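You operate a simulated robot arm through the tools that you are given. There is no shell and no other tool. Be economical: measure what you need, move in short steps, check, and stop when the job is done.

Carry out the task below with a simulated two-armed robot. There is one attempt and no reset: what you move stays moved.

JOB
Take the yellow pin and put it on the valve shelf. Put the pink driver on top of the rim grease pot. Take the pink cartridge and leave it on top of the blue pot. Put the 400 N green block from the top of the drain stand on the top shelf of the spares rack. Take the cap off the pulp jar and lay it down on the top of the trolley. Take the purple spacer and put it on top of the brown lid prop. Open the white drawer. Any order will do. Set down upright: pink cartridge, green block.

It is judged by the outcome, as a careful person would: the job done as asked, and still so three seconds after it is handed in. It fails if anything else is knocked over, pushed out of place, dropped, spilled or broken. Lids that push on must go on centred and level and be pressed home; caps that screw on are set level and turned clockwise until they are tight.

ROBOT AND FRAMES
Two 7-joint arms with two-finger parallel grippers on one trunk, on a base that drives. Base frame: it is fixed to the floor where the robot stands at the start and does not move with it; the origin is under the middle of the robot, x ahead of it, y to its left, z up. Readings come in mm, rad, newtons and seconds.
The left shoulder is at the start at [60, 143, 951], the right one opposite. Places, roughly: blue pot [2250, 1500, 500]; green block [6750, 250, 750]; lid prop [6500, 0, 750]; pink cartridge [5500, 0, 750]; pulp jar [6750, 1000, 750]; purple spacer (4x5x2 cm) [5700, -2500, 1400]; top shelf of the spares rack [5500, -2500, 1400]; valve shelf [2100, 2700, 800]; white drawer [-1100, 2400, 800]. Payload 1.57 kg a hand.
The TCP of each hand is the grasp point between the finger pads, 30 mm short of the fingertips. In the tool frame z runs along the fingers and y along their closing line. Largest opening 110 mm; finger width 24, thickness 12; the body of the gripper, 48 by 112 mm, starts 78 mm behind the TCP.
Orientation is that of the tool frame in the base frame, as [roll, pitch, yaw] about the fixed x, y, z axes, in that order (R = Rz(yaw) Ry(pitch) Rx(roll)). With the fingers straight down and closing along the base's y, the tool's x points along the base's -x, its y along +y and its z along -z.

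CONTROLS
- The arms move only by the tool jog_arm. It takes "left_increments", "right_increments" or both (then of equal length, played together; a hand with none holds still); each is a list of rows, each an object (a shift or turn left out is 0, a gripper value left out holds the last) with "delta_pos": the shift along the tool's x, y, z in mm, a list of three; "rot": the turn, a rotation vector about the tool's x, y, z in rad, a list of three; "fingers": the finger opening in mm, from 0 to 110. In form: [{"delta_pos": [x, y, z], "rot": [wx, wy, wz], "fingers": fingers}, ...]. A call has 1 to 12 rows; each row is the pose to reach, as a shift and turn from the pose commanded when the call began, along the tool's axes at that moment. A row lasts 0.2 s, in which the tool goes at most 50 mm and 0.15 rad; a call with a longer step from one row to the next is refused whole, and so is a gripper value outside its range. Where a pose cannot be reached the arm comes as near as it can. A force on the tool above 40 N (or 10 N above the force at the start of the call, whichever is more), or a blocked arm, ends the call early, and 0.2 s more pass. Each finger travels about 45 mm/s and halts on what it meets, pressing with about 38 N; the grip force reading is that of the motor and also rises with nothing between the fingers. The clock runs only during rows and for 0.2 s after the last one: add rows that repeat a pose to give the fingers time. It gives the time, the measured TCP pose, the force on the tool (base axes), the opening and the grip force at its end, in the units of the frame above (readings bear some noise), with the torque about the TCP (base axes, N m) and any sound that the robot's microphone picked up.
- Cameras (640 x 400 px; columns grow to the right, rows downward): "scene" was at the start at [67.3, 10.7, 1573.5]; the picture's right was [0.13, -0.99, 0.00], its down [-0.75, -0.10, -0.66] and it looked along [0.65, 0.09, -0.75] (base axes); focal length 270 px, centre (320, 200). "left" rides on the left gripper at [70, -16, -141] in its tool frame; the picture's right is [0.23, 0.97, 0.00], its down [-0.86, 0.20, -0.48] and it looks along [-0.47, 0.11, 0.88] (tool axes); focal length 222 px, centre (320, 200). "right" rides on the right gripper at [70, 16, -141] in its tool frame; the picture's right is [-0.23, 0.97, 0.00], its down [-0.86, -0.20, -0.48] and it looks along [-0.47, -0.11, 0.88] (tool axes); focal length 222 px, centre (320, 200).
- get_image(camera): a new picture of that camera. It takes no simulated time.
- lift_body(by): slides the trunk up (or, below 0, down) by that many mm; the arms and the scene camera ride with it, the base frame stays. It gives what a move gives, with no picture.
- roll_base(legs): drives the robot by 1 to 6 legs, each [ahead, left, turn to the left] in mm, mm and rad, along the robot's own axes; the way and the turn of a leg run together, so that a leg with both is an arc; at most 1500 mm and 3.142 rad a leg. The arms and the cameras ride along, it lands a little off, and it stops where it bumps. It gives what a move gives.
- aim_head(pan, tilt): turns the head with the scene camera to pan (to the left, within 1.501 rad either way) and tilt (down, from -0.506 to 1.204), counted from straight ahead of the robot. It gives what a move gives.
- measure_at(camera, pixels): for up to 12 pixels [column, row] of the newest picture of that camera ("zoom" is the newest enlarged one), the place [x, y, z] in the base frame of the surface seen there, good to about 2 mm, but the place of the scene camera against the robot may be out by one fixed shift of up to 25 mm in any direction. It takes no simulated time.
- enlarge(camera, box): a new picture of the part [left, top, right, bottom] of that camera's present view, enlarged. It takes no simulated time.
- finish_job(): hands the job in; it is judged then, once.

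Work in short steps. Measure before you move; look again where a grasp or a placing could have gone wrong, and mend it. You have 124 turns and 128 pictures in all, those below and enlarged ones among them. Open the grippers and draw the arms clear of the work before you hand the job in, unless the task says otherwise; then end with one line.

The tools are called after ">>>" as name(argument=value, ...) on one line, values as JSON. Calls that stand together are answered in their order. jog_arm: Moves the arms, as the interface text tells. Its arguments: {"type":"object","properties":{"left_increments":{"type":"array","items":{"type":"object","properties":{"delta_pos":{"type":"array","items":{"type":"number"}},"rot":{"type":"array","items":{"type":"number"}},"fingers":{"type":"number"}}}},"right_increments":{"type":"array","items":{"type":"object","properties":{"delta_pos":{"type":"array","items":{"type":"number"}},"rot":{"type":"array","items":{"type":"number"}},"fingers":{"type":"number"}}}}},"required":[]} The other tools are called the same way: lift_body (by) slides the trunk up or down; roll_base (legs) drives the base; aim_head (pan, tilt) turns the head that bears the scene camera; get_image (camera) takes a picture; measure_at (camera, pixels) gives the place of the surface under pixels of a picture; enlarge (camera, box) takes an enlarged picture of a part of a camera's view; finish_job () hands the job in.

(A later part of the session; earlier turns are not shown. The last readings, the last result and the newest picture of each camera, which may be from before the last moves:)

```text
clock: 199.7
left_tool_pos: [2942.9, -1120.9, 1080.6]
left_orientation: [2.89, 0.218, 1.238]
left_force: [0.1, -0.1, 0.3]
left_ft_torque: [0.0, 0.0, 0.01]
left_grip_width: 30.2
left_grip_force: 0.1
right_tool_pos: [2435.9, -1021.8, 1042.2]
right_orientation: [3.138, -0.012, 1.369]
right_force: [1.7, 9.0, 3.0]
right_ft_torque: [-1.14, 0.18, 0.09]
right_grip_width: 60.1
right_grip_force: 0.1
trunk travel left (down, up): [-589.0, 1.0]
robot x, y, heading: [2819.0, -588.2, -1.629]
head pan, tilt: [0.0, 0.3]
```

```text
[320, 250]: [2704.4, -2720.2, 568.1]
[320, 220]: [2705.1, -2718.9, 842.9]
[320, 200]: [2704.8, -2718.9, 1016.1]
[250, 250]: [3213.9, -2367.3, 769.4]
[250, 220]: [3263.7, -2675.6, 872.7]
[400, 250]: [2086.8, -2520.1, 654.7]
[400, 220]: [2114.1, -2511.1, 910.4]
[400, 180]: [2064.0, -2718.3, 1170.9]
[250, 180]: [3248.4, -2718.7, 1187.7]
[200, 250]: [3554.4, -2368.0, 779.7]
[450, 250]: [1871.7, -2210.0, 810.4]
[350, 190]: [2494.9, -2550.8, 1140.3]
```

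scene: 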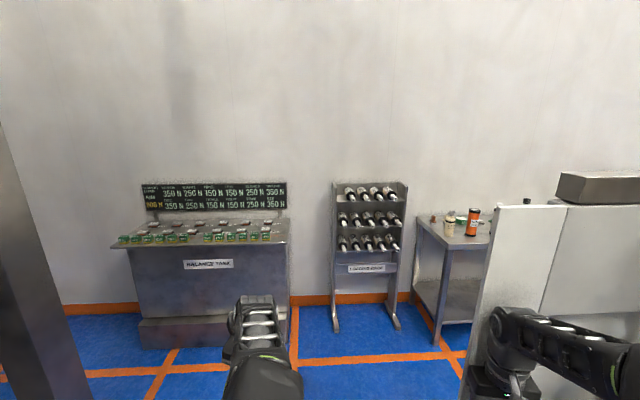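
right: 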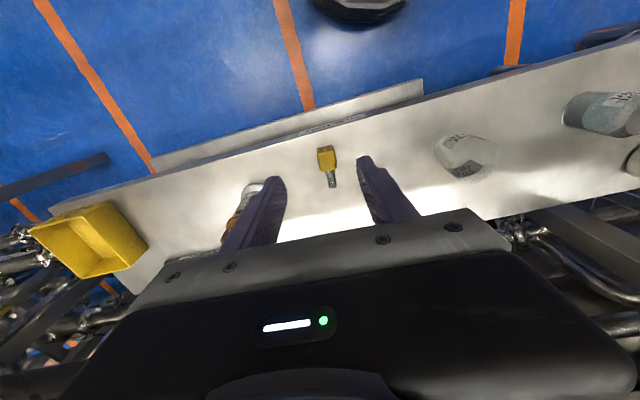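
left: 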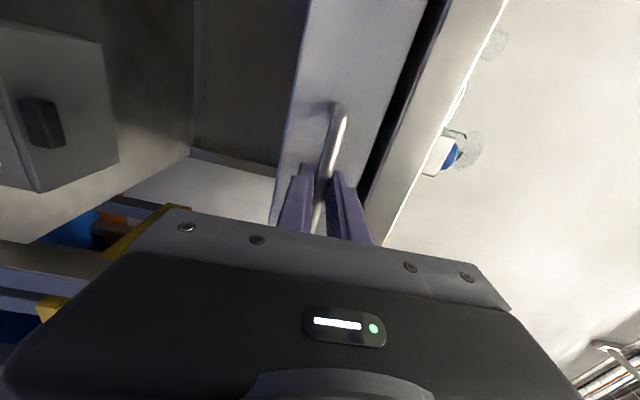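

The right hand (still spread out) brushed the batch-tank board. Back off, shift to mid-aisle, and pull the right hand inward.

>>> roll_base(legs=[[-150, 0, 0], [0, 130, 0.058]])

>>> jog_arm(right_increments=[{"delta_pos": [0, 45, 0]}, {"delta_pos": [0, 90, 0]}, {"delta_pos": [0, 135, 0]}, {"delta_pos": [0, 180, 0]}, {"delta_pos": [0, 225, 0]}])

>>> aim_head(pan=-0.6, tilt=0.5)

>>> get_image(camera="scene")

```text
clock: 202.0
left_tool_pos: [3109.1, -967.5, 1079.0]
left_orientation: [2.892, 0.219, 1.29]
left_force: [-0.4, 0.1, 0.0]
left_ft_torque: [-0.01, 0.03, -0.01]
left_grip_width: 30.1
left_grip_force: 0.2
right_tool_pos: [2598.1, -896.1, 1042.8]
right_orientation: [3.141, -0.013, 1.421]
right_force: [0.7, -0.4, -0.2]
right_ft_torque: [0.0, 0.06, 0.02]
right_grip_width: 60.1
right_grip_force: 0.0
trunk travel left (down, up): [-589.0, 1.0]
robot x, y, heading: [2952.8, -441.7, -1.581]
head pan, tilt: [0.0, 0.3]
```

```text
clock: 203.2
left_tool_pos: [3108.2, -969.4, 1080.6]
left_orientation: [2.89, 0.219, 1.291]
left_force: [0.7, 0.0, 0.5]
left_ft_torque: [-0.03, 0.0, -0.03]
left_grip_width: 29.9
left_grip_force: 0.0
right_tool_pos: [2818.2, -932.9, 1040.9]
right_orientation: [3.138, -0.013, 1.418]
right_force: [0.6, 0.2, 0.1]
right_ft_torque: [0.04, 0.04, 0.02]
right_grip_width: 60.1
right_grip_force: 0.1
trunk travel left (down, up): [-589.0, 1.0]
robot x, y, heading: [2952.4, -440.0, -1.583]
head pan, tilt: [0.0, 0.3]
```

```text
clock: 204.2
left_tool_pos: [3107.1, -968.8, 1080.6]
left_orientation: [2.89, 0.219, 1.29]
left_force: [0.2, -0.2, 0.4]
left_ft_torque: [-0.01, -0.01, 0.02]
left_grip_width: 30.0
left_grip_force: 0.1
right_tool_pos: [2816.3, -933.2, 1042.7]
right_orientation: [3.139, -0.014, 1.419]
right_force: [-0.6, 0.5, -0.4]
right_ft_torque: [0.01, -0.05, -0.01]
right_grip_width: 59.9
right_grip_force: 0.1
trunk travel left (down, up): [-589.0, 1.0]
robot x, y, heading: [2949.0, -439.8, -1.579]
head pan, tilt: [-0.6, 0.499]
```

```text
76 pictures are left
```

scene: 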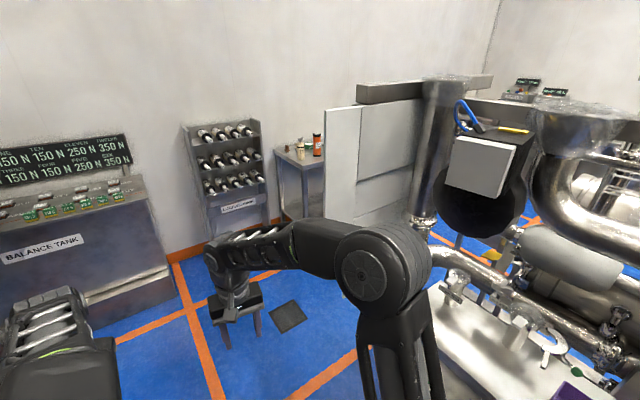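

Board is intact. Continue: south to y≈-1630, turn east, go to x≈4300.

>>> roll_base(legs=[[1190, 0, 0], [0, 0, 1.578], [1400, 0, 0]])

>>> aim_head(pan=0.3, tilt=0.3)

>>> get_image(camera="scene")

>>> measure_at(camera="scene", pixels=[[320, 300], [320, 250], [320, 220], [250, 250], [250, 220], [400, 250], [400, 220], [400, 180], [250, 300], [200, 250], [450, 250], [150, 250]])

```text
clock: 220.7
left_tool_pos: [4896.4, -1547.2, 1080.1]
left_orientation: [2.891, 0.22, 2.832]
left_force: [-0.2, 0.8, -0.4]
left_ft_torque: [-0.04, -0.01, -0.03]
left_grip_width: 29.9
left_grip_force: 0.1
right_tool_pos: [4852.9, -1838.7, 1041.6]
right_orientation: [3.138, -0.014, 2.964]
right_force: [-0.5, -1.2, -0.2]
right_ft_torque: [-0.01, 0.06, 0.0]
right_grip_width: 60.0
right_grip_force: 0.0
trunk travel left (down, up): [-589.0, 1.0]
robot x, y, heading: [4359.1, -1687.1, -0.033]
head pan, tilt: [-0.6, 0.499]
```

```text
clock: 221.9
left_tool_pos: [4895.5, -1547.7, 1080.1]
left_orientation: [2.889, 0.219, 2.834]
left_force: [-0.6, -0.5, -0.6]
left_ft_torque: [-0.01, -0.02, -0.02]
left_grip_width: 30.1
left_grip_force: 0.0
right_tool_pos: [4852.3, -1837.3, 1041.9]
right_orientation: [3.138, -0.012, 2.964]
right_force: [-0.9, -0.3, 0.2]
right_ft_torque: [0.0, -0.02, -0.02]
right_grip_width: 60.0
right_grip_force: 0.0
trunk travel left (down, up): [-589.0, 1.0]
robot x, y, heading: [4361.2, -1685.9, -0.036]
head pan, tilt: [0.3, 0.3]
```

```text
75 pictures are left
```

scene: 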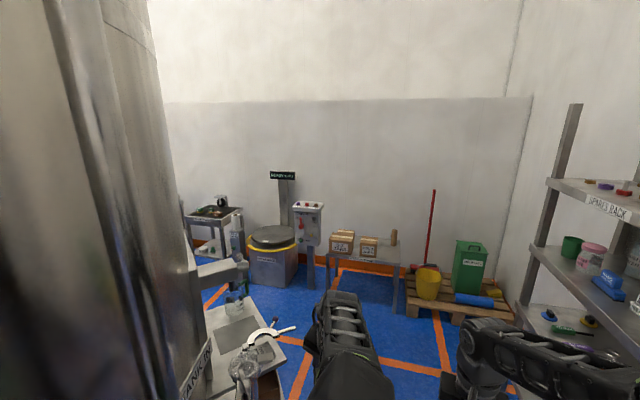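

```text
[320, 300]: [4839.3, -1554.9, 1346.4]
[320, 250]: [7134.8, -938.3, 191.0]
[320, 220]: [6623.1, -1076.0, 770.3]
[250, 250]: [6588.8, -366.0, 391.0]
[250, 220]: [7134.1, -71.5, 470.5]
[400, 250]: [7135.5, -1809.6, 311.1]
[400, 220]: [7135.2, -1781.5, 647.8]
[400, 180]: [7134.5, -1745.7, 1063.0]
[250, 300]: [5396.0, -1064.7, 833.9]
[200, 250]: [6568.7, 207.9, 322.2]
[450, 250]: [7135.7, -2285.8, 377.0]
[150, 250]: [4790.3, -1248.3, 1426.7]
```

The spares rack is on the right. Measure the top shelf and its items.

>>> measure_at(camera="scene", pixels=[[560, 182], [590, 182], [605, 186], [622, 192], [636, 215], [600, 205], [570, 190], [525, 310], [530, 250], [245, 350], [270, 370], [210, 320]])

>>> enlarge(camera="scene", box=[520, 140, 640, 240])

```text
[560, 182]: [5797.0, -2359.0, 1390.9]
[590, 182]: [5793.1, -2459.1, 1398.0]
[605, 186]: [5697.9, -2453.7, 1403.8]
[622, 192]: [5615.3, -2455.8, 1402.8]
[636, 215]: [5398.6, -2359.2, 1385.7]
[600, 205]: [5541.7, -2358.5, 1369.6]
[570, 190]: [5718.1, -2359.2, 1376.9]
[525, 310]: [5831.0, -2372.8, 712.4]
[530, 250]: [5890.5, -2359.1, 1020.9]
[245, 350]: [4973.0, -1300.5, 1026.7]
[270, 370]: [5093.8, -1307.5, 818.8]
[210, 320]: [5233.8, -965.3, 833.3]
```

```text
4.00 times, centred on (580, 190) of scene
```

zoom: 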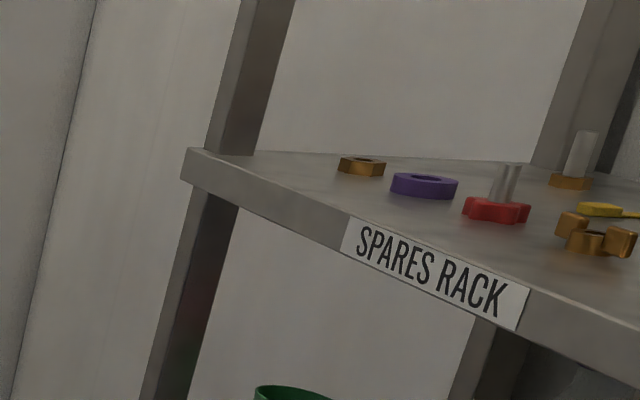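

Spacer = purple ring near (5678,-2451), shelf ≈1378. Drive to x≈5828 and turn to face the rack at a safe distance.

>>> roll_base(legs=[[200, -60, 0.035], [1270, 0, 0], [0, 40, -1.571]])

>>> aim_head(pan=-0.2, tilt=0.2)

>>> get_image(camera="scene")

```text
clock: 233.3
left_tool_pos: [6002.3, -2256.6, 1080.3]
left_orientation: [2.89, 0.219, 1.305]
left_force: [-0.7, 0.3, -0.9]
left_ft_torque: [0.01, 0.0, -0.01]
left_grip_width: 29.9
left_grip_force: 0.1
right_tool_pos: [5709.3, -2225.3, 1041.6]
right_orientation: [3.139, -0.013, 1.434]
right_force: [-0.3, 0.9, -0.2]
right_ft_torque: [0.01, 0.01, -0.02]
right_grip_width: 60.1
right_grip_force: 0.1
trunk travel left (down, up): [-589.0, 1.0]
robot x, y, heading: [5840.3, -1730.3, -1.566]
head pan, tilt: [0.3, 0.3]
```

```text
clock: 234.2
left_tool_pos: [6001.1, -2257.8, 1078.5]
left_orientation: [2.89, 0.217, 1.305]
left_force: [-0.4, 0.5, 0.0]
left_ft_torque: [-0.02, -0.03, -0.02]
left_grip_width: 29.5
left_grip_force: 0.0
right_tool_pos: [5709.5, -2226.4, 1041.4]
right_orientation: [3.139, -0.011, 1.434]
right_force: [0.2, -0.4, -0.5]
right_ft_torque: [-0.04, 0.0, 0.01]
right_grip_width: 60.1
right_grip_force: 0.1
trunk travel left (down, up): [-589.0, 1.0]
robot x, y, heading: [5838.7, -1733.9, -1.561]
head pan, tilt: [-0.201, 0.201]
```

```text
73 pictures are left
```

scene: 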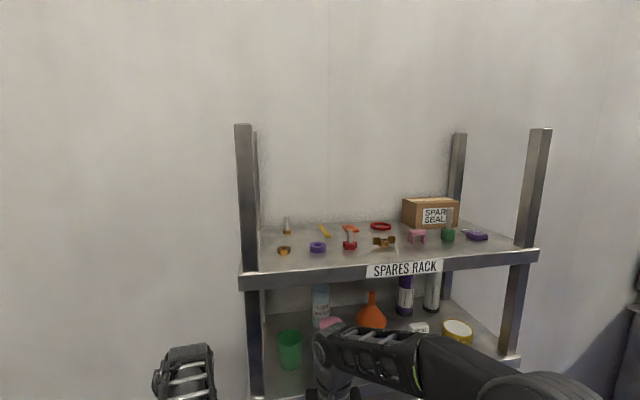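

Two purple items; enlarge and measure both.

>>> enlarge(camera="scene", box=[260, 190, 510, 290])

>>> measure_at(camera="scene", pixels=[[309, 246], [325, 246], [317, 242], [317, 251], [467, 236], [487, 237], [477, 234], [477, 240], [300, 262], [400, 248], [440, 250], [270, 235]])

```text
2.56 times, centred on (385, 240) of scene
```

zoom: 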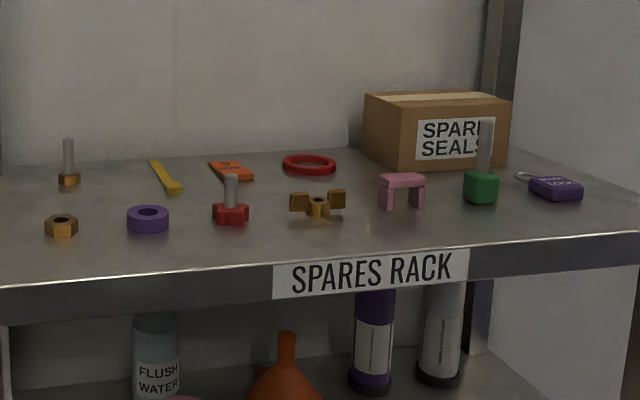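

```text
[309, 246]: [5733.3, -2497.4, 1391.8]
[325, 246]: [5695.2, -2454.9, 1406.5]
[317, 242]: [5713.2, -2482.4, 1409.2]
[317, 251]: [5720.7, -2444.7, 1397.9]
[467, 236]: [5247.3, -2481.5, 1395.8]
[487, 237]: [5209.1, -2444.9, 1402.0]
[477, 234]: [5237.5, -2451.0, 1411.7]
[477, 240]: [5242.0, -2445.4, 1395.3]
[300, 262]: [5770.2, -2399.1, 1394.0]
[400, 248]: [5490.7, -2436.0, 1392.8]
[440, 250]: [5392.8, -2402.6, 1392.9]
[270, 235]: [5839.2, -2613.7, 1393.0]
```

The purple ring is the spacer (the other is a padlock). Raise the right hand in front of the rack with a 60° forward tilt, and draw the left back.

>>> jog_arm(right_increments=[{"delta_pos": [6, -2, -31], "rot": [-0.006, -0.087, -0.011]}, {"delta_pos": [12, -4, -62], "rot": [-0.013, -0.175, -0.022]}, {"delta_pos": [18, -6, -93], "rot": [-0.019, -0.262, -0.033]}, {"delta_pos": [24, -8, -124], "rot": [-0.026, -0.349, -0.044]}, {"delta_pos": [30, -10, -155], "rot": [-0.032, -0.437, -0.055]}, {"delta_pos": [36, -12, -186], "rot": [-0.038, -0.524, -0.066]}, {"delta_pos": [42, -14, -217], "rot": [-0.045, -0.611, -0.078]}, {"delta_pos": [48, -16, -248], "rot": [-0.051, -0.699, -0.089]}, {"delta_pos": [54, -18, -279], "rot": [-0.058, -0.786, -0.1]}, {"delta_pos": [60, -20, -310], "rot": [-0.064, -0.873, -0.111]}, {"delta_pos": [66, -22, -341], "rot": [-0.071, -0.961, -0.122]}, {"delta_pos": [69, -24, -369], "rot": [-0.077, -1.048, -0.133]}], left_increments=[{"delta_pos": [20, 0, 0]}, {"delta_pos": [40, 0, 0]}, {"delta_pos": [60, 0, 0]}, {"delta_pos": [80, 0, 0]}, {"delta_pos": [100, 0, 0]}, {"delta_pos": [100, 0, 0]}, {"delta_pos": [100, 0, 0]}, {"delta_pos": [100, 0, 0]}, {"delta_pos": [100, 0, 0]}, {"delta_pos": [100, 0, 0]}, {"delta_pos": [100, 0, 0]}, {"delta_pos": [100, 0, 0]}])

```text
clock: 236.8
left_tool_pos: [6028.8, -2163.1, 1059.0]
left_orientation: [2.89, 0.217, 1.304]
left_force: [0.6, 0.5, 0.0]
left_ft_torque: [-0.02, 0.01, 0.03]
left_grip_width: 29.8
left_grip_force: 0.1
right_tool_pos: [5695.4, -2156.3, 1412.2]
right_orientation: [3.132, 1.04, 1.575]
right_force: [0.7, -0.2, -0.1]
right_ft_torque: [0.01, 0.0, 0.04]
right_grip_width: 60.1
right_grip_force: 0.1
trunk travel left (down, up): [-589.0, 1.0]
robot x, y, heading: [5840.9, -1735.6, -1.562]
head pan, tilt: [-0.201, 0.201]
```

Drive forward 150 mm and look with the right camera.

>>> roll_base(legs=[[150, 0, 0]])

>>> get_image(camera="right")

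```text
clock: 238.2
left_tool_pos: [6028.5, -2316.6, 1058.1]
left_orientation: [2.89, 0.216, 1.305]
left_force: [-0.7, -1.2, -0.1]
left_ft_torque: [0.01, 0.02, 0.0]
left_grip_width: 30.2
left_grip_force: 0.0
right_tool_pos: [5695.3, -2310.5, 1410.5]
right_orientation: [3.132, 1.038, 1.571]
right_force: [-0.3, -2.1, 0.0]
right_ft_torque: [0.02, 0.02, 0.02]
right_grip_width: 60.0
right_grip_force: 0.1
trunk travel left (down, up): [-589.0, 1.0]
robot x, y, heading: [5837.9, -1881.7, -1.562]
head pan, tilt: [-0.201, 0.201]
```

```text
71 pictures are left
```

right: 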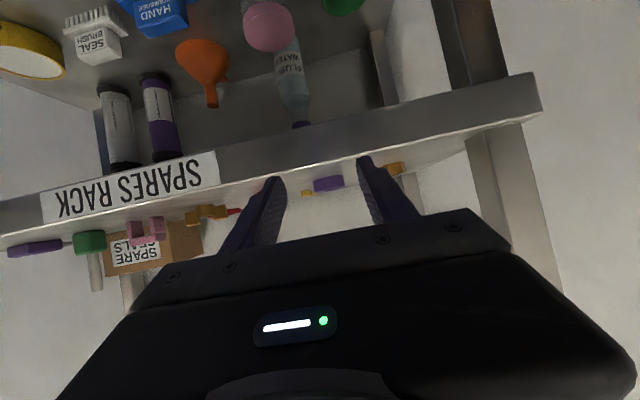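

The spacer shows between the fingers at (328,183). Measure.

>>> measure_at(camera="right", pixels=[[316, 184], [342, 182], [328, 183], [328, 188], [328, 179], [310, 172], [350, 166], [305, 193], [395, 170], [330, 165]])

```text
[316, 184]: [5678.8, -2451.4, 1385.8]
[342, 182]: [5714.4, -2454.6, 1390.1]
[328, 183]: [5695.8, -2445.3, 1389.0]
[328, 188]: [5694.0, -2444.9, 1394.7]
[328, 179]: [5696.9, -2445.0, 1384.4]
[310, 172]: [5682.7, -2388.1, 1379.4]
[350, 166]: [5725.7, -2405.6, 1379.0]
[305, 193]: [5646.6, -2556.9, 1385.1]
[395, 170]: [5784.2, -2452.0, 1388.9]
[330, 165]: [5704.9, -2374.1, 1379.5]
```

Advance to the spacer (centre ≈(5696,-2465,1389)), keeping fingertips 3 mm above the shelf.

>>> jog_arm(right_increments=[{"delta_pos": [-17, 0.5, 29]}, {"delta_pos": [-34, 0.5, 59]}, {"delta_pos": [-50, 0.5, 89]}, {"delta_pos": [-66.7, 0.5, 118]}, {"delta_pos": [-66.7, 0.5, 118]}])

>>> get_image(camera="right")

```text
clock: 239.4
left_tool_pos: [6028.6, -2314.6, 1059.4]
left_orientation: [2.889, 0.219, 1.302]
left_force: [0.0, -0.4, 0.8]
left_ft_torque: [0.02, 0.04, -0.03]
left_grip_width: 30.0
left_grip_force: 0.2
right_tool_pos: [5698.1, -2443.6, 1409.3]
right_orientation: [3.131, 1.039, 1.572]
right_force: [-0.7, 0.6, 0.0]
right_ft_torque: [0.01, -0.01, 0.02]
right_grip_width: 59.8
right_grip_force: 0.0
trunk travel left (down, up): [-589.0, 1.0]
robot x, y, heading: [5842.9, -1880.2, -1.568]
head pan, tilt: [-0.201, 0.201]
```

```text
70 pictures are left
```

right: 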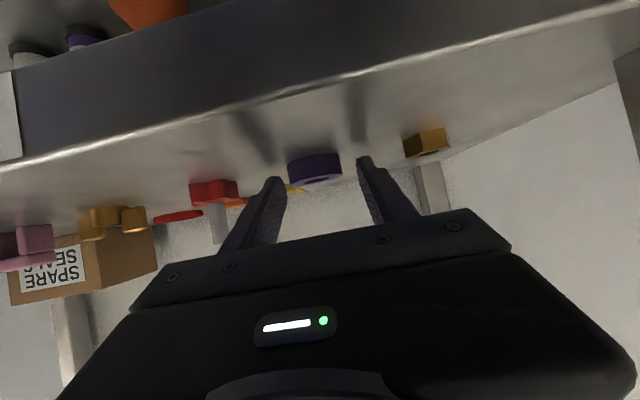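

Spacer is between the fingers. Lower a touch and close.

>>> jog_arm(right_increments=[{"delta_pos": [1, -1, 1]}, {"delta_pos": [1, -1, 1], "fingers": 50}, {"delta_pos": [1, -1, 1], "fingers": 42}, {"delta_pos": [1, -1, 1], "fingers": 30}, {"delta_pos": [1, -1, 1], "fingers": 30}, {"delta_pos": [1, -1, 1], "fingers": 30}])

>>> get_image(camera="right")

```text
clock: 240.8
left_tool_pos: [6029.0, -2316.6, 1057.8]
left_orientation: [2.89, 0.219, 1.303]
left_force: [-0.4, -0.6, 1.3]
left_ft_torque: [-0.02, -0.01, -0.01]
left_grip_width: 30.1
left_grip_force: 0.0
right_tool_pos: [5696.7, -2443.2, 1408.5]
right_orientation: [3.131, 1.039, 1.575]
right_force: [-0.4, -0.5, 1.2]
right_ft_torque: [0.01, 0.0, 0.01]
right_grip_width: 42.1
right_grip_force: 38.0
trunk travel left (down, up): [-589.0, 1.0]
robot x, y, heading: [5840.8, -1880.8, -1.569]
head pan, tilt: [-0.201, 0.201]
```

```text
69 pictures are left
```

right: 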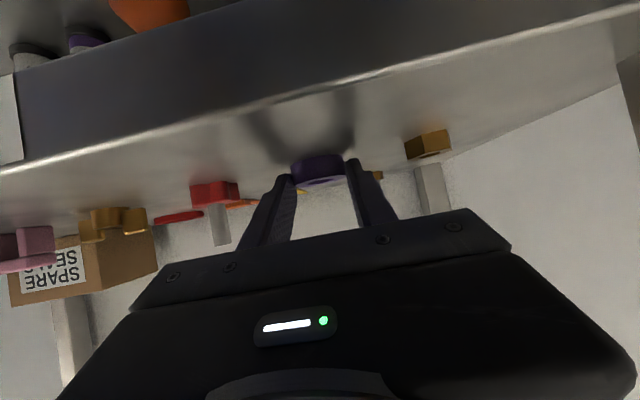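

Gripped (42 mm). Lift, then back away from the rack.

>>> jog_arm(right_increments=[{"delta_pos": [-17, 0, -10]}, {"delta_pos": [-43, 0, -25]}, {"delta_pos": [-60, 0, -45]}, {"delta_pos": [-60, 0, -45]}])

>>> roll_base(legs=[[-400, 0, 0], [0, 0, 1.571]])

>>> aim_head(pan=0.5, tilt=0.5)

>>> get_image(camera="scene")

```text
clock: 241.8
left_tool_pos: [6029.1, -2315.5, 1058.1]
left_orientation: [2.89, 0.219, 1.303]
left_force: [0.0, -0.5, -0.6]
left_ft_torque: [0.04, -0.01, 0.01]
left_grip_width: 29.6
left_grip_force: 0.0
right_tool_pos: [5696.6, -2434.8, 1480.5]
right_orientation: [3.132, 1.036, 1.571]
right_force: [0.3, 0.7, 0.4]
right_ft_torque: [0.02, -0.02, 0.0]
right_grip_width: 42.0
right_grip_force: 37.5
trunk travel left (down, up): [-589.0, 1.0]
robot x, y, heading: [5837.8, -1883.5, -1.562]
head pan, tilt: [-0.201, 0.201]
```

```text
clock: 248.0
left_tool_pos: [6276.2, -1313.6, 1059.3]
left_orientation: [2.89, 0.219, 2.844]
left_force: [0.1, -0.5, 0.3]
left_ft_torque: [0.03, -0.03, -0.03]
left_grip_width: 30.3
left_grip_force: 0.0
right_tool_pos: [6383.4, -1651.5, 1481.0]
right_orientation: [3.131, 1.038, 3.11]
right_force: [0.1, 0.1, 0.3]
right_ft_torque: [0.0, 0.0, 0.0]
right_grip_width: 42.2
right_grip_force: 38.3
trunk travel left (down, up): [-589.0, 1.0]
robot x, y, heading: [5833.8, -1490.8, -0.028]
head pan, tilt: [-0.201, 0.201]
```

```text
clock: 249.1
left_tool_pos: [6276.0, -1314.3, 1058.9]
left_orientation: [2.891, 0.217, 2.843]
left_force: [0.5, 0.2, -0.2]
left_ft_torque: [0.0, 0.02, 0.0]
left_grip_width: 30.1
left_grip_force: 0.0
right_tool_pos: [6385.5, -1651.3, 1480.8]
right_orientation: [3.13, 1.038, 3.111]
right_force: [0.4, 0.0, -1.0]
right_ft_torque: [0.0, -0.02, -0.01]
right_grip_width: 42.1
right_grip_force: 38.0
trunk travel left (down, up): [-589.0, 1.0]
robot x, y, heading: [5839.9, -1489.5, -0.029]
head pan, tilt: [0.499, 0.499]
```

```text
68 pictures are left
```

scene: 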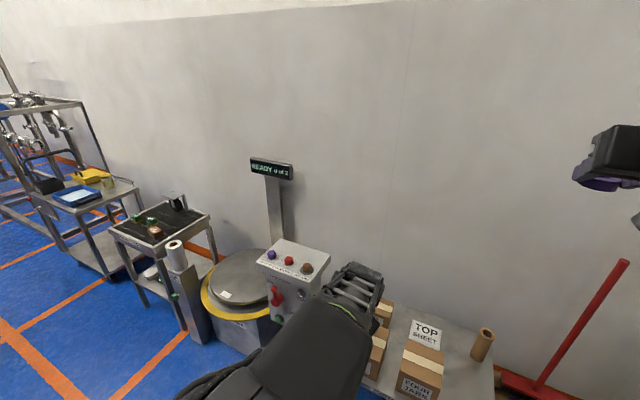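

Enlarge the drain-stand region and measure positions.

>>> enlarge(camera="scene", box=[0, 70, 340, 340])

>>> measure_at(camera="scene", pixels=[[155, 230], [140, 217], [175, 245], [205, 215], [115, 228], [230, 275], [205, 320], [290, 255], [105, 180], [75, 195], [190, 330], [400, 330]])

```text
1.48 times, centred on (170, 205) of scene
```

zoom: 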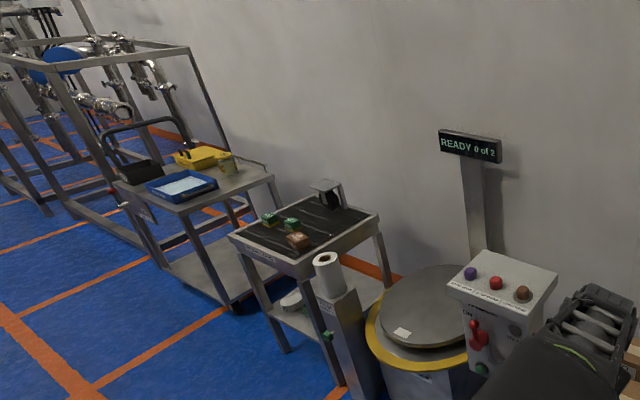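

```text
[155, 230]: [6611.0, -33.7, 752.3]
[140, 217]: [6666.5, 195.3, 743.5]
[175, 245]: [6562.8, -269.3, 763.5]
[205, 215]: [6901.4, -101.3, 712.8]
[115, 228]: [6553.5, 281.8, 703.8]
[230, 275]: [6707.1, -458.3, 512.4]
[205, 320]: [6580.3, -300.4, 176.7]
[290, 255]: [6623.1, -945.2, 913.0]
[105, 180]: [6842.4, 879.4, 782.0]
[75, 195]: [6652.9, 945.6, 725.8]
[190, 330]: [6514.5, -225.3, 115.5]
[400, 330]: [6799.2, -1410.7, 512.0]
```

Drain stand at x 6550–6900, y -110…280; trolley (blue tray) beyond at y≈950. Check what lies to the left before strafing.

>>> aim_head(pan=1.35, tilt=0.45)

>>> get_image(camera="scene")

>>> measure_at(camera="scene", pixels=[[320, 200], [320, 250], [320, 300], [320, 350], [250, 250], [250, 300], [250, 200], [200, 250], [200, 300], [400, 250], [150, 300], [280, 225]])

```text
clock: 250.2
left_tool_pos: [6276.0, -1314.9, 1058.7]
left_orientation: [2.89, 0.218, 2.843]
left_force: [0.5, 0.7, -0.9]
left_ft_torque: [0.01, -0.02, 0.01]
left_grip_width: 29.7
left_grip_force: 0.1
right_tool_pos: [6384.2, -1651.4, 1480.2]
right_orientation: [3.132, 1.039, 3.112]
right_force: [-0.3, 0.5, 0.1]
right_ft_torque: [0.0, -0.02, 0.04]
right_grip_width: 41.9
right_grip_force: 38.4
trunk travel left (down, up): [-589.0, 1.0]
robot x, y, heading: [5835.7, -1489.9, -0.028]
head pan, tilt: [1.349, 0.45]
```

```text
66 pictures are left
```

scene: 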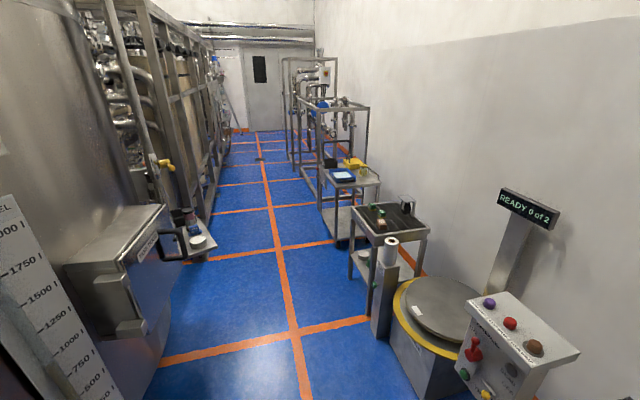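

```text
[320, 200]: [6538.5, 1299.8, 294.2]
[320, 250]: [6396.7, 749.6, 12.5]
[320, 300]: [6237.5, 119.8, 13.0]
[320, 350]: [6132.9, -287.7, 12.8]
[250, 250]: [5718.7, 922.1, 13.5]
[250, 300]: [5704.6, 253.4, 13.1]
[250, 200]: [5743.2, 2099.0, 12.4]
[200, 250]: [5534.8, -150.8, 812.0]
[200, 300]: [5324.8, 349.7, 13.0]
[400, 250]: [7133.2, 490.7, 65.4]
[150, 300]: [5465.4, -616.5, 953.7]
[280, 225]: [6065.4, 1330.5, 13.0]
```

Clear aisle x≈5560–6500. Strafe left to about (5960, 0) facing the drain stand.

>>> roll_base(legs=[[110, 700, 0.028], [10, 780, 0]])

>>> aim_head(pan=0.05, tilt=0.75)

>>> get_image(camera="scene")

```text
clock: 257.9
left_tool_pos: [6388.5, 174.2, 1059.7]
left_orientation: [2.888, 0.218, 2.888]
left_force: [-0.1, 0.7, 0.1]
left_ft_torque: [-0.02, 0.02, 0.0]
left_grip_width: 29.9
left_grip_force: 0.1
right_tool_pos: [6509.9, -157.1, 1481.1]
right_orientation: [3.132, 1.04, -3.13]
right_force: [0.2, 1.4, 0.7]
right_ft_torque: [0.01, -0.05, -0.01]
right_grip_width: 41.7
right_grip_force: 38.1
trunk travel left (down, up): [-589.0, 1.0]
robot x, y, heading: [5960.1, -19.4, 0.015]
head pan, tilt: [1.349, 0.45]
```

```text
clock: 259.3
left_tool_pos: [6387.6, 172.3, 1058.3]
left_orientation: [2.89, 0.217, 2.884]
left_force: [0.5, 1.2, -0.6]
left_ft_torque: [0.0, -0.02, -0.01]
left_grip_width: 30.1
left_grip_force: 0.0
right_tool_pos: [6509.5, -158.2, 1481.7]
right_orientation: [3.132, 1.037, -3.129]
right_force: [0.1, -0.1, -0.1]
right_ft_torque: [0.0, 0.02, 0.0]
right_grip_width: 41.8
right_grip_force: 37.6
trunk travel left (down, up): [-589.0, 1.0]
robot x, y, heading: [5956.2, -20.5, 0.016]
head pan, tilt: [0.051, 0.75]
```

```text
65 pictures are left
```

scene: 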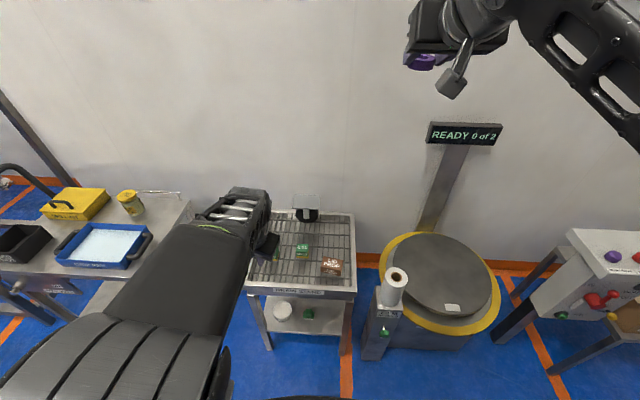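

Enlarge the stand and measure the brown prop (330,265) and green blocks.

>>> enlarge(camera="scene", box=[235, 190, 375, 330])

>>> measure_at(camera="scene", pixels=[[302, 246], [302, 254], [274, 253], [330, 262], [330, 270], [321, 265], [340, 265], [310, 275], [284, 310], [283, 306], [307, 215], [270, 230]])

```text
2.86 times, centred on (305, 260) of scene
```

zoom: 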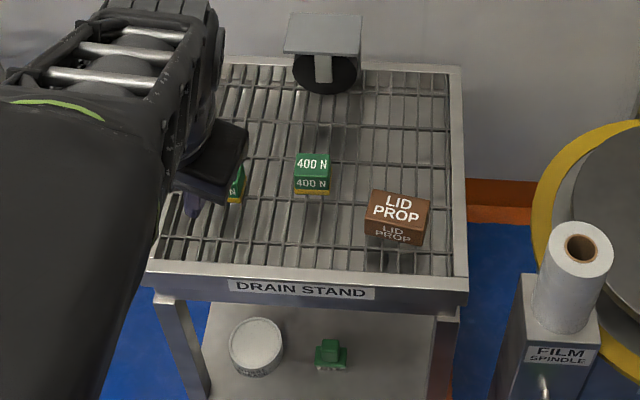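

```text
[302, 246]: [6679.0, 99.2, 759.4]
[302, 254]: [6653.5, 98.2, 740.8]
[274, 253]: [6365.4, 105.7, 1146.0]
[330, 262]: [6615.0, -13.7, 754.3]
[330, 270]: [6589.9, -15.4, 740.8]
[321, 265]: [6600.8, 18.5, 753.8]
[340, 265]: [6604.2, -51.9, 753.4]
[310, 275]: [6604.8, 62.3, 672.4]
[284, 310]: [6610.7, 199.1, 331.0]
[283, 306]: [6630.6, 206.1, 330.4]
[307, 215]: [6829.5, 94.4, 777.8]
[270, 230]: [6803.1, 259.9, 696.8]
```

The visible block reads "400 N", another green block is hidden by my left hand. Bring the spacer down toward the prop and move the left hand aside.

>>> jog_arm(right_increments=[{"delta_pos": [37.4, 10.8, 28.4]}, {"delta_pos": [74.8, 21.5, 56.8]}, {"delta_pos": [112.3, 32.3, 85.2]}, {"delta_pos": [149.7, 43, 113.5]}, {"delta_pos": [187, 53.8, 141.9]}, {"delta_pos": [224.5, 64.5, 170.3]}, {"delta_pos": [262, 75.3, 198.7]}, {"delta_pos": [299.3, 86, 227]}, {"delta_pos": [336.8, 96.8, 255.5]}, {"delta_pos": [374.2, 107.5, 283.8]}, {"delta_pos": [411.6, 118.3, 312.2]}, {"delta_pos": [449, 129, 340.6]}], left_increments=[{"delta_pos": [16, 40, 0]}, {"delta_pos": [32, 80, 0]}, {"delta_pos": [48, 120, 0]}, {"delta_pos": [64, 160, 0]}, {"delta_pos": [80, 200, 0]}, {"delta_pos": [80, 200, 0]}, {"delta_pos": [80, 200, 0]}, {"delta_pos": [80, 200, 0]}, {"delta_pos": [80, 200, 0]}, {"delta_pos": [80, 200, 0]}, {"delta_pos": [80, 200, 0]}, {"delta_pos": [80, 200, 0]}])

>>> get_image(camera="right")

>>> enlarge(camera="scene", box=[220, 190, 390, 320])

```text
clock: 261.9
left_tool_pos: [6349.9, 385.6, 1093.0]
left_orientation: [2.891, 0.217, 2.884]
left_force: [-0.6, 0.9, -0.8]
left_ft_torque: [0.0, 0.01, 0.03]
left_grip_width: 30.7
left_grip_force: 0.0
right_tool_pos: [6573.5, -27.2, 920.2]
right_orientation: [3.129, 1.037, -3.134]
right_force: [0.2, 0.5, -0.6]
right_ft_torque: [-0.01, -0.01, -0.02]
right_grip_width: 42.1
right_grip_force: 38.7
trunk travel left (down, up): [-589.0, 1.0]
robot x, y, heading: [5960.9, -16.5, 0.014]
head pan, tilt: [0.051, 0.75]
```

```text
63 pictures are left
```

right: 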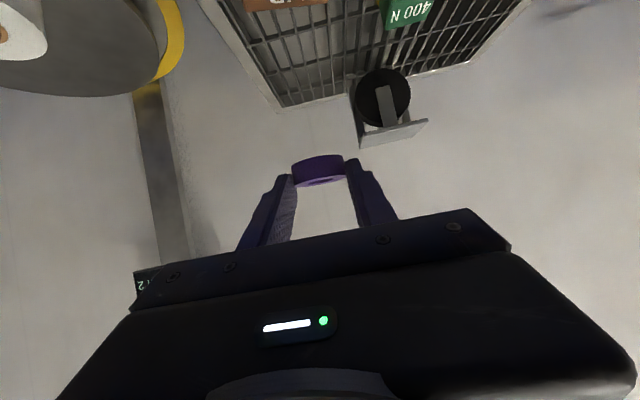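

```text
3.08 times, centred on (305, 255) of scene
```

zoom: 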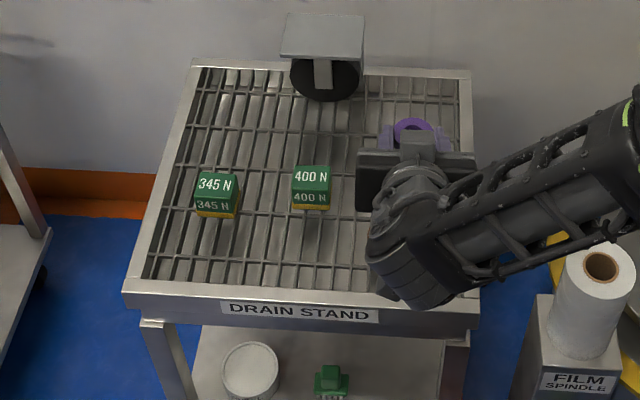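

Calibrate: measure the 400 N block and prop in the right camera, and again in the zoomed scene.

>>> measure_at(camera="right", pixels=[[384, 28], [400, 30], [428, 14], [390, 10], [250, 9], [285, 7], [325, 2], [285, 2], [245, 3], [430, 2], [380, 3]])

>>> measure_at(camera="zoom", pixels=[[294, 168], [328, 168], [294, 187], [328, 190], [311, 178], [197, 175], [236, 178]])

```text
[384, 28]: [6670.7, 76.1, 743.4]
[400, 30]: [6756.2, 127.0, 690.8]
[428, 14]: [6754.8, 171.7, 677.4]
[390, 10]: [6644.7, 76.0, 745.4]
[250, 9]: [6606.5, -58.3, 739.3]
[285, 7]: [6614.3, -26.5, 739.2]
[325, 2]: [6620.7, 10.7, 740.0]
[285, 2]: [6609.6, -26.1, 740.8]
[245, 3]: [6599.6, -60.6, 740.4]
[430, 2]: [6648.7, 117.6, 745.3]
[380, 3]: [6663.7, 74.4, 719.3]
```

```text
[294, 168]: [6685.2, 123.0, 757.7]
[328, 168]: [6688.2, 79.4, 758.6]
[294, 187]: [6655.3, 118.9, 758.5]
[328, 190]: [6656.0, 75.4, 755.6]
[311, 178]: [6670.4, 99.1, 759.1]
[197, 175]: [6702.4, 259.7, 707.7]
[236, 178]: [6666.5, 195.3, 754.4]
```

Prop top is centred ≈(6594,-22,740). Lower the spacer onto it in fine final steps.

>>> jog_arm(right_increments=[{"delta_pos": [30, 2, 17]}, {"delta_pos": [60, 5, 34]}, {"delta_pos": [90, 5, 51]}, {"delta_pos": [117, 5, 67.4]}, {"delta_pos": [124, 5, 71.5]}, {"delta_pos": [127.3, 5, 73.5]}, {"delta_pos": [129.9, 5, 75.1]}, {"delta_pos": [131.6, 5, 76.1]}])

>>> get_image(camera="right")

>>> enlarge(camera="scene", box=[270, 210, 390, 310])

```text
clock: 263.7
left_tool_pos: [6346.8, 384.7, 1092.2]
left_orientation: [2.89, 0.218, 2.884]
left_force: [0.3, 0.0, -0.2]
left_ft_torque: [0.0, -0.02, 0.0]
left_grip_width: 29.9
left_grip_force: 0.1
right_tool_pos: [6571.0, -19.2, 768.3]
right_orientation: [3.131, 1.039, -3.131]
right_force: [0.8, 0.5, -0.3]
right_ft_torque: [-0.03, -0.02, 0.01]
right_grip_width: 42.1
right_grip_force: 37.9
trunk travel left (down, up): [-589.0, 1.0]
robot x, y, heading: [5957.0, -17.0, 0.02]
head pan, tilt: [0.051, 0.75]
```

```text
61 pictures are left
```

right: 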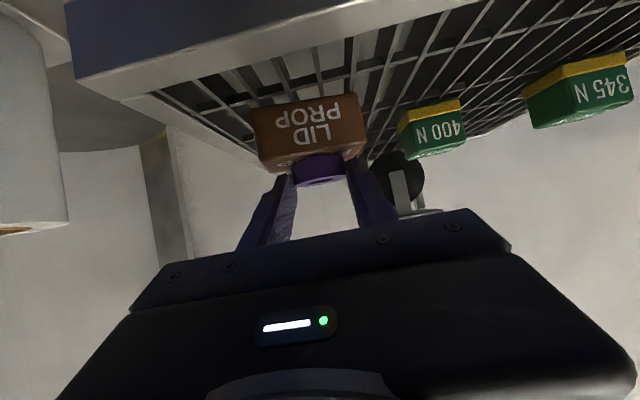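

```text
4.00 times, centred on (330, 260) of scene
```

zoom: 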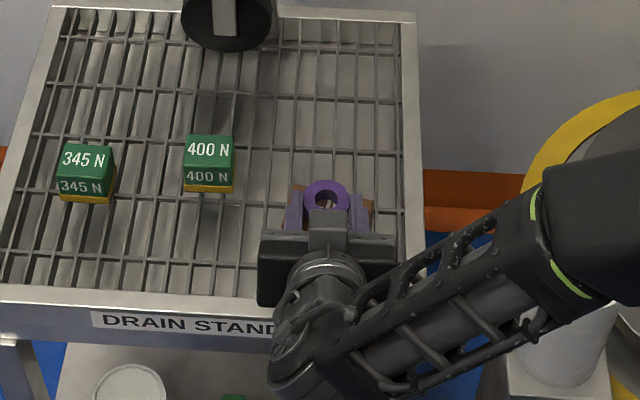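

No contact yet. Measure spacer vs. prop edges in the right view before the last millimetres.

>>> measure_at(camera="right", pixels=[[310, 160], [318, 165], [318, 180], [300, 165], [335, 160], [260, 162], [355, 150], [258, 115], [360, 105], [310, 110]])

>>> measure_at(camera="zoom", pixels=[[325, 182], [340, 190], [308, 195], [296, 186], [372, 200], [290, 225], [370, 230]])

```text
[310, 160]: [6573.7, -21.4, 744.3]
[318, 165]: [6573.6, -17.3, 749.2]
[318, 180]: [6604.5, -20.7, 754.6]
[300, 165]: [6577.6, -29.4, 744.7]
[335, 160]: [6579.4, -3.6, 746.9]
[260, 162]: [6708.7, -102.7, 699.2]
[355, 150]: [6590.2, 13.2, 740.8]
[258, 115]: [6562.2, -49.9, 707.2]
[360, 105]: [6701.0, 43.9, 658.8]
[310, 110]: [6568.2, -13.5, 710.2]
```

```text
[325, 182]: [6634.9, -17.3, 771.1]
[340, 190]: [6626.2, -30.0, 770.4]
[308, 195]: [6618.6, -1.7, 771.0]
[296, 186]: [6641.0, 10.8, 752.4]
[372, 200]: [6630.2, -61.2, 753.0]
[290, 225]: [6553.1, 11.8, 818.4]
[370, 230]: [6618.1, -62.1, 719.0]
```

Well centred. Lower the last few millimetres to contact.

>>> jog_arm(right_increments=[{"delta_pos": [0.9, 0, 0.5]}, {"delta_pos": [1.7, 0, 1]}, {"delta_pos": [2.6, 0, 1.5]}, {"delta_pos": [3.4, 0, 2]}, {"delta_pos": [4.3, 0, 2.5]}])

```text
clock: 264.9
left_tool_pos: [6345.9, 385.2, 1092.5]
left_orientation: [2.891, 0.22, 2.884]
left_force: [0.4, 0.1, -0.6]
left_ft_torque: [0.0, 0.0, 0.03]
left_grip_width: 29.9
left_grip_force: 0.1
right_tool_pos: [6570.1, -18.4, 768.0]
right_orientation: [3.13, 1.046, -3.134]
right_force: [-4.7, -2.2, 16.4]
right_ft_torque: [-0.17, -0.13, -0.04]
right_grip_width: 42.1
right_grip_force: 37.8
trunk travel left (down, up): [-589.0, 1.0]
robot x, y, heading: [5956.0, -19.2, 0.019]
head pan, tilt: [0.051, 0.75]
```

Contact made. Release and lift straight up.

>>> jog_arm(right_increments=[{"fingers": 48}, {"fingers": 56}, {"fingers": 66}, {"fingers": 70}, {"delta_pos": [-17, 0, -10]}, {"delta_pos": [-52, 0, -30]}, {"delta_pos": [-86, 0, -55]}, {"delta_pos": [-120, 0, -90]}, {"delta_pos": [-150, -20, -130]}, {"delta_pos": [-180, -40, -160]}, {"delta_pos": [-205, -60, -195]}])

>>> enlarge(camera="scene", box=[250, 190, 390, 310])

```text
refused: row 9 steps farther than a row can; nothing moved
```

```text
3.33 times, centred on (320, 250) of scene
```

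zoom: 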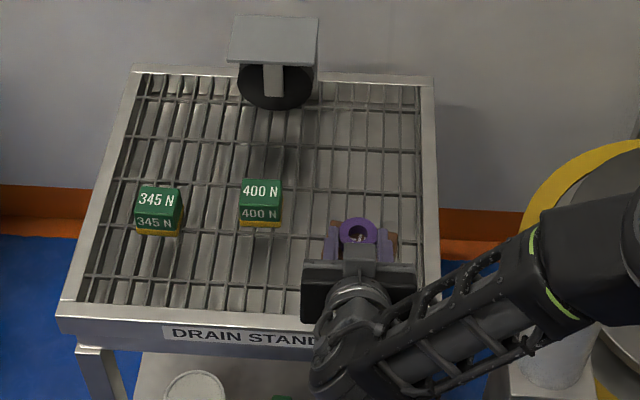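

Repeat with shorter steps, while rotating the left hand to the same 60° forward tilt.

>>> jog_arm(right_increments=[{"fingers": 48}, {"fingers": 56}, {"fingers": 66}, {"fingers": 70}, {"delta_pos": [-17, 0, -10]}, {"delta_pos": [-52, 0, -30]}, {"delta_pos": [-86, 0, -55]}, {"delta_pos": [-115, -5, -85]}, {"delta_pos": [-135, -20, -120]}, {"delta_pos": [-155, -40, -155]}, {"delta_pos": [-170, -60, -190]}, {"delta_pos": [-185, -85, -225]}], left_increments=[{}, {}, {}, {"rot": [0.006, -0.065, -0.0275]}, {"rot": [0.012, -0.13, -0.055], "delta_pos": [-12, -20, 20]}, {"rot": [0.018, -0.195, -0.083], "delta_pos": [-24, -40, 40]}, {"rot": [0.023, -0.261, -0.11], "delta_pos": [-36, -60, 60]}, {"rot": [0.029, -0.326, -0.138], "delta_pos": [-48, -80, 80]}, {"rot": [0.035, -0.391, -0.165], "delta_pos": [-60, -100, 100]}, {"rot": [0.047, -0.521, -0.22], "delta_pos": [-72, -120, 110]}, {"rot": [0.058, -0.652, -0.275], "delta_pos": [-90, -140, 120]}, {"rot": [0.0696, -0.782, -0.33], "delta_pos": [-108, -160, 130], "fingers": 80}])

>>> enlarge(camera="scene", box=[250, 190, 390, 310])

```text
clock: 267.5
left_tool_pos: [6462.9, 229.3, 947.1]
left_orientation: [-3.136, 1.041, -3.119]
left_force: [0.0, -1.0, 0.4]
left_ft_torque: [0.03, 0.03, 0.0]
left_grip_width: 63.9
left_grip_force: 0.1
left hand out of reach, approached as far as the arm can: row 11, 12
right_tool_pos: [6471.1, -109.0, 1037.8]
right_orientation: [3.131, 1.039, -3.134]
right_force: [0.0, 0.6, -0.8]
right_ft_torque: [0.0, -0.03, 0.02]
right_grip_width: 70.2
right_grip_force: 0.0
trunk travel left (down, up): [-589.0, 1.0]
robot x, y, heading: [5957.4, -19.8, 0.014]
head pan, tilt: [0.051, 0.75]
```

```text
3.33 times, centred on (320, 250) of scene
```

zoom: 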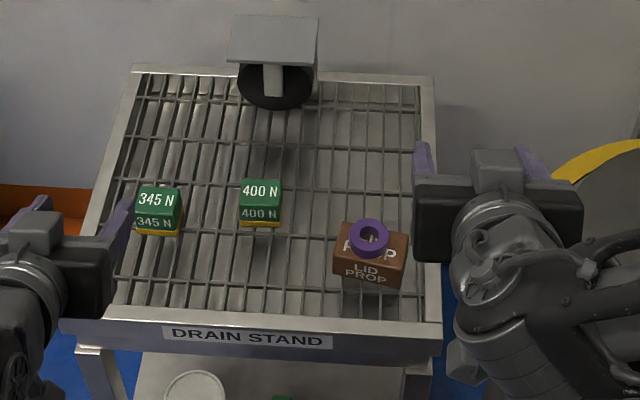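

The spacer rests on the prop. Bring the left hand to the pre-grasp before the 400 N block.

>>> jog_arm(left_increments=[{"delta_pos": [10, -45, 5], "fingers": 70}, {"delta_pos": [30, -88, 25]}, {"delta_pos": [50, -125, 55]}, {"delta_pos": [70, -133, 100]}, {"delta_pos": [85, -133, 140]}, {"delta_pos": [95.5, -133, 167.4]}, {"delta_pos": [95.5, -133, 167.4]}])

>>> get_image(camera="left")

```text
refused: row 2 steps farther than a row can; nothing moved
```

```text
57 pictures are left
```

left: 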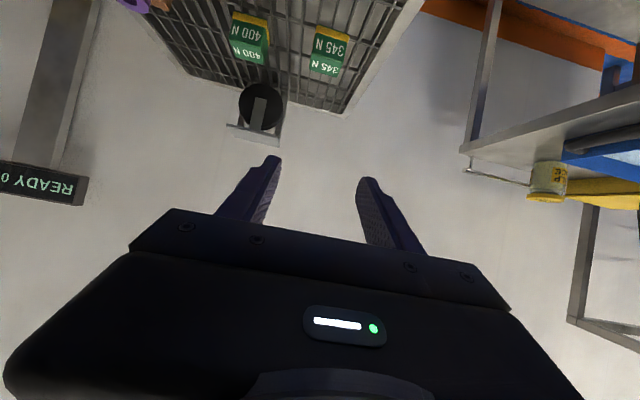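

Measure the block in this view, and redo the move with equal steps.

>>> measure_at(camera="left", pixels=[[232, 38], [268, 45], [230, 55], [265, 62], [235, 15], [268, 22], [250, 50], [290, 80]])

>>> jog_arm(left_increments=[{"delta_pos": [16, -22, 28], "fingers": 70}, {"delta_pos": [32, -44, 56]}, {"delta_pos": [48, -67, 84]}, {"delta_pos": [64, -89, 112]}, {"delta_pos": [80, -111, 140]}, {"delta_pos": [95.5, -133, 167.4]}, {"delta_pos": [95.5, -133, 167.4]}])

>>> get_image(camera="left")

```text
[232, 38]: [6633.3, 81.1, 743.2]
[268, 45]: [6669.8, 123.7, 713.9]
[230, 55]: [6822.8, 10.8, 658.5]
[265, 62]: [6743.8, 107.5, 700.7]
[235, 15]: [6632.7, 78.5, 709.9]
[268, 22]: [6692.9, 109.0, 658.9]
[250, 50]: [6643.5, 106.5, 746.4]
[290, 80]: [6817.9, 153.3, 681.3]
```

```text
clock: 269.1
left_tool_pos: [6563.3, 100.7, 780.3]
left_orientation: [-3.139, 1.041, -3.121]
left_force: [-0.3, -0.4, 0.3]
left_ft_torque: [-0.01, 0.01, -0.04]
left_grip_width: 70.1
left_grip_force: 0.1
right_tool_pos: [6471.1, -106.6, 1037.6]
right_orientation: [3.13, 1.038, -3.13]
right_force: [0.5, 0.4, 0.2]
right_ft_torque: [0.0, -0.01, 0.0]
right_grip_width: 70.1
right_grip_force: 0.0
trunk travel left (down, up): [-589.0, 1.0]
robot x, y, heading: [5954.7, -19.0, 0.013]
head pan, tilt: [0.051, 0.75]
```

```text
56 pictures are left
```

left: 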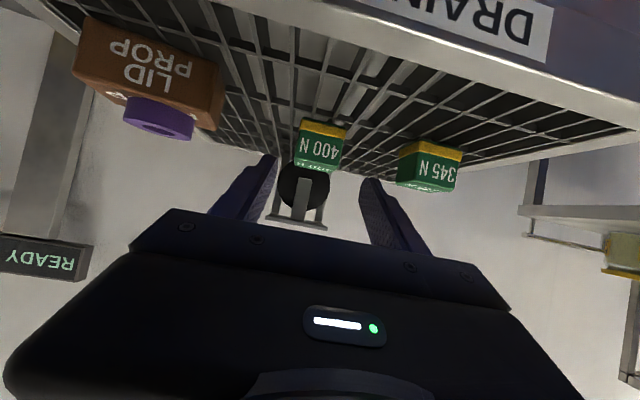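

Measure the block's near face (300–345, 120–165).

>>> measure_at(camera="left", pixels=[[300, 150], [342, 155], [305, 122], [345, 127], [320, 145], [298, 160], [340, 165], [320, 165], [400, 155], [320, 118]])

```text
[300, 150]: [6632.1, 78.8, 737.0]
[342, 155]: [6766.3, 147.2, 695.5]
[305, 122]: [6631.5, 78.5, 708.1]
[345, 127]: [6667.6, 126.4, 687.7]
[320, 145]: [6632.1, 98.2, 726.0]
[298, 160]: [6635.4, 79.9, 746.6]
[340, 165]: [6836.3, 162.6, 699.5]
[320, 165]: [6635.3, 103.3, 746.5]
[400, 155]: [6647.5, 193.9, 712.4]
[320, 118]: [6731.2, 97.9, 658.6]
```

Advance along the fingers 86 mm around the block and close.

>>> jog_arm(left_increments=[{"delta_pos": [1, -2, 30]}, {"delta_pos": [2, -3, 60]}, {"delta_pos": [2.8, -3.7, 86]}, {"delta_pos": [2.8, -3.7, 86], "fingers": 55}, {"delta_pos": [2.8, -3.7, 86], "fingers": 40}, {"delta_pos": [2.8, -3.7, 86], "fingers": 30}, {"delta_pos": [2.8, -3.7, 86], "fingers": 30}])

>>> get_image(camera="left")

```text
clock: 270.7
left_tool_pos: [6635.2, 97.2, 735.3]
left_orientation: [-3.14, 1.044, -3.121]
left_force: [-0.1, 0.8, 0.9]
left_ft_torque: [0.05, -0.01, 0.02]
left_grip_width: 47.4
left_grip_force: 36.3
right_tool_pos: [6472.6, -107.9, 1037.4]
right_orientation: [3.131, 1.038, -3.132]
right_force: [-0.6, -0.1, 0.3]
right_ft_torque: [-0.01, 0.0, 0.0]
right_grip_width: 69.9
right_grip_force: 0.1
trunk travel left (down, up): [-589.0, 1.0]
robot x, y, heading: [5957.2, -21.9, 0.014]
head pan, tilt: [0.051, 0.75]
```

```text
55 pictures are left
```

left: 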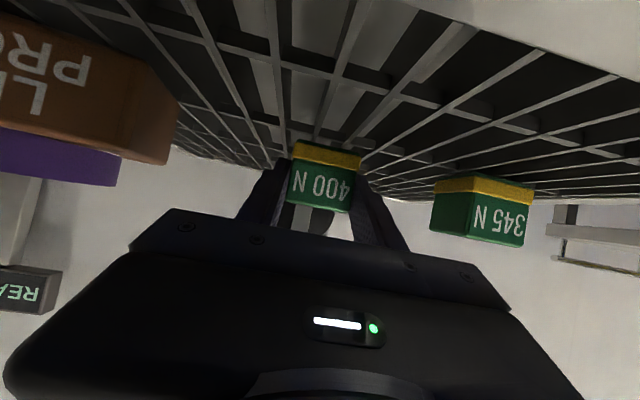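

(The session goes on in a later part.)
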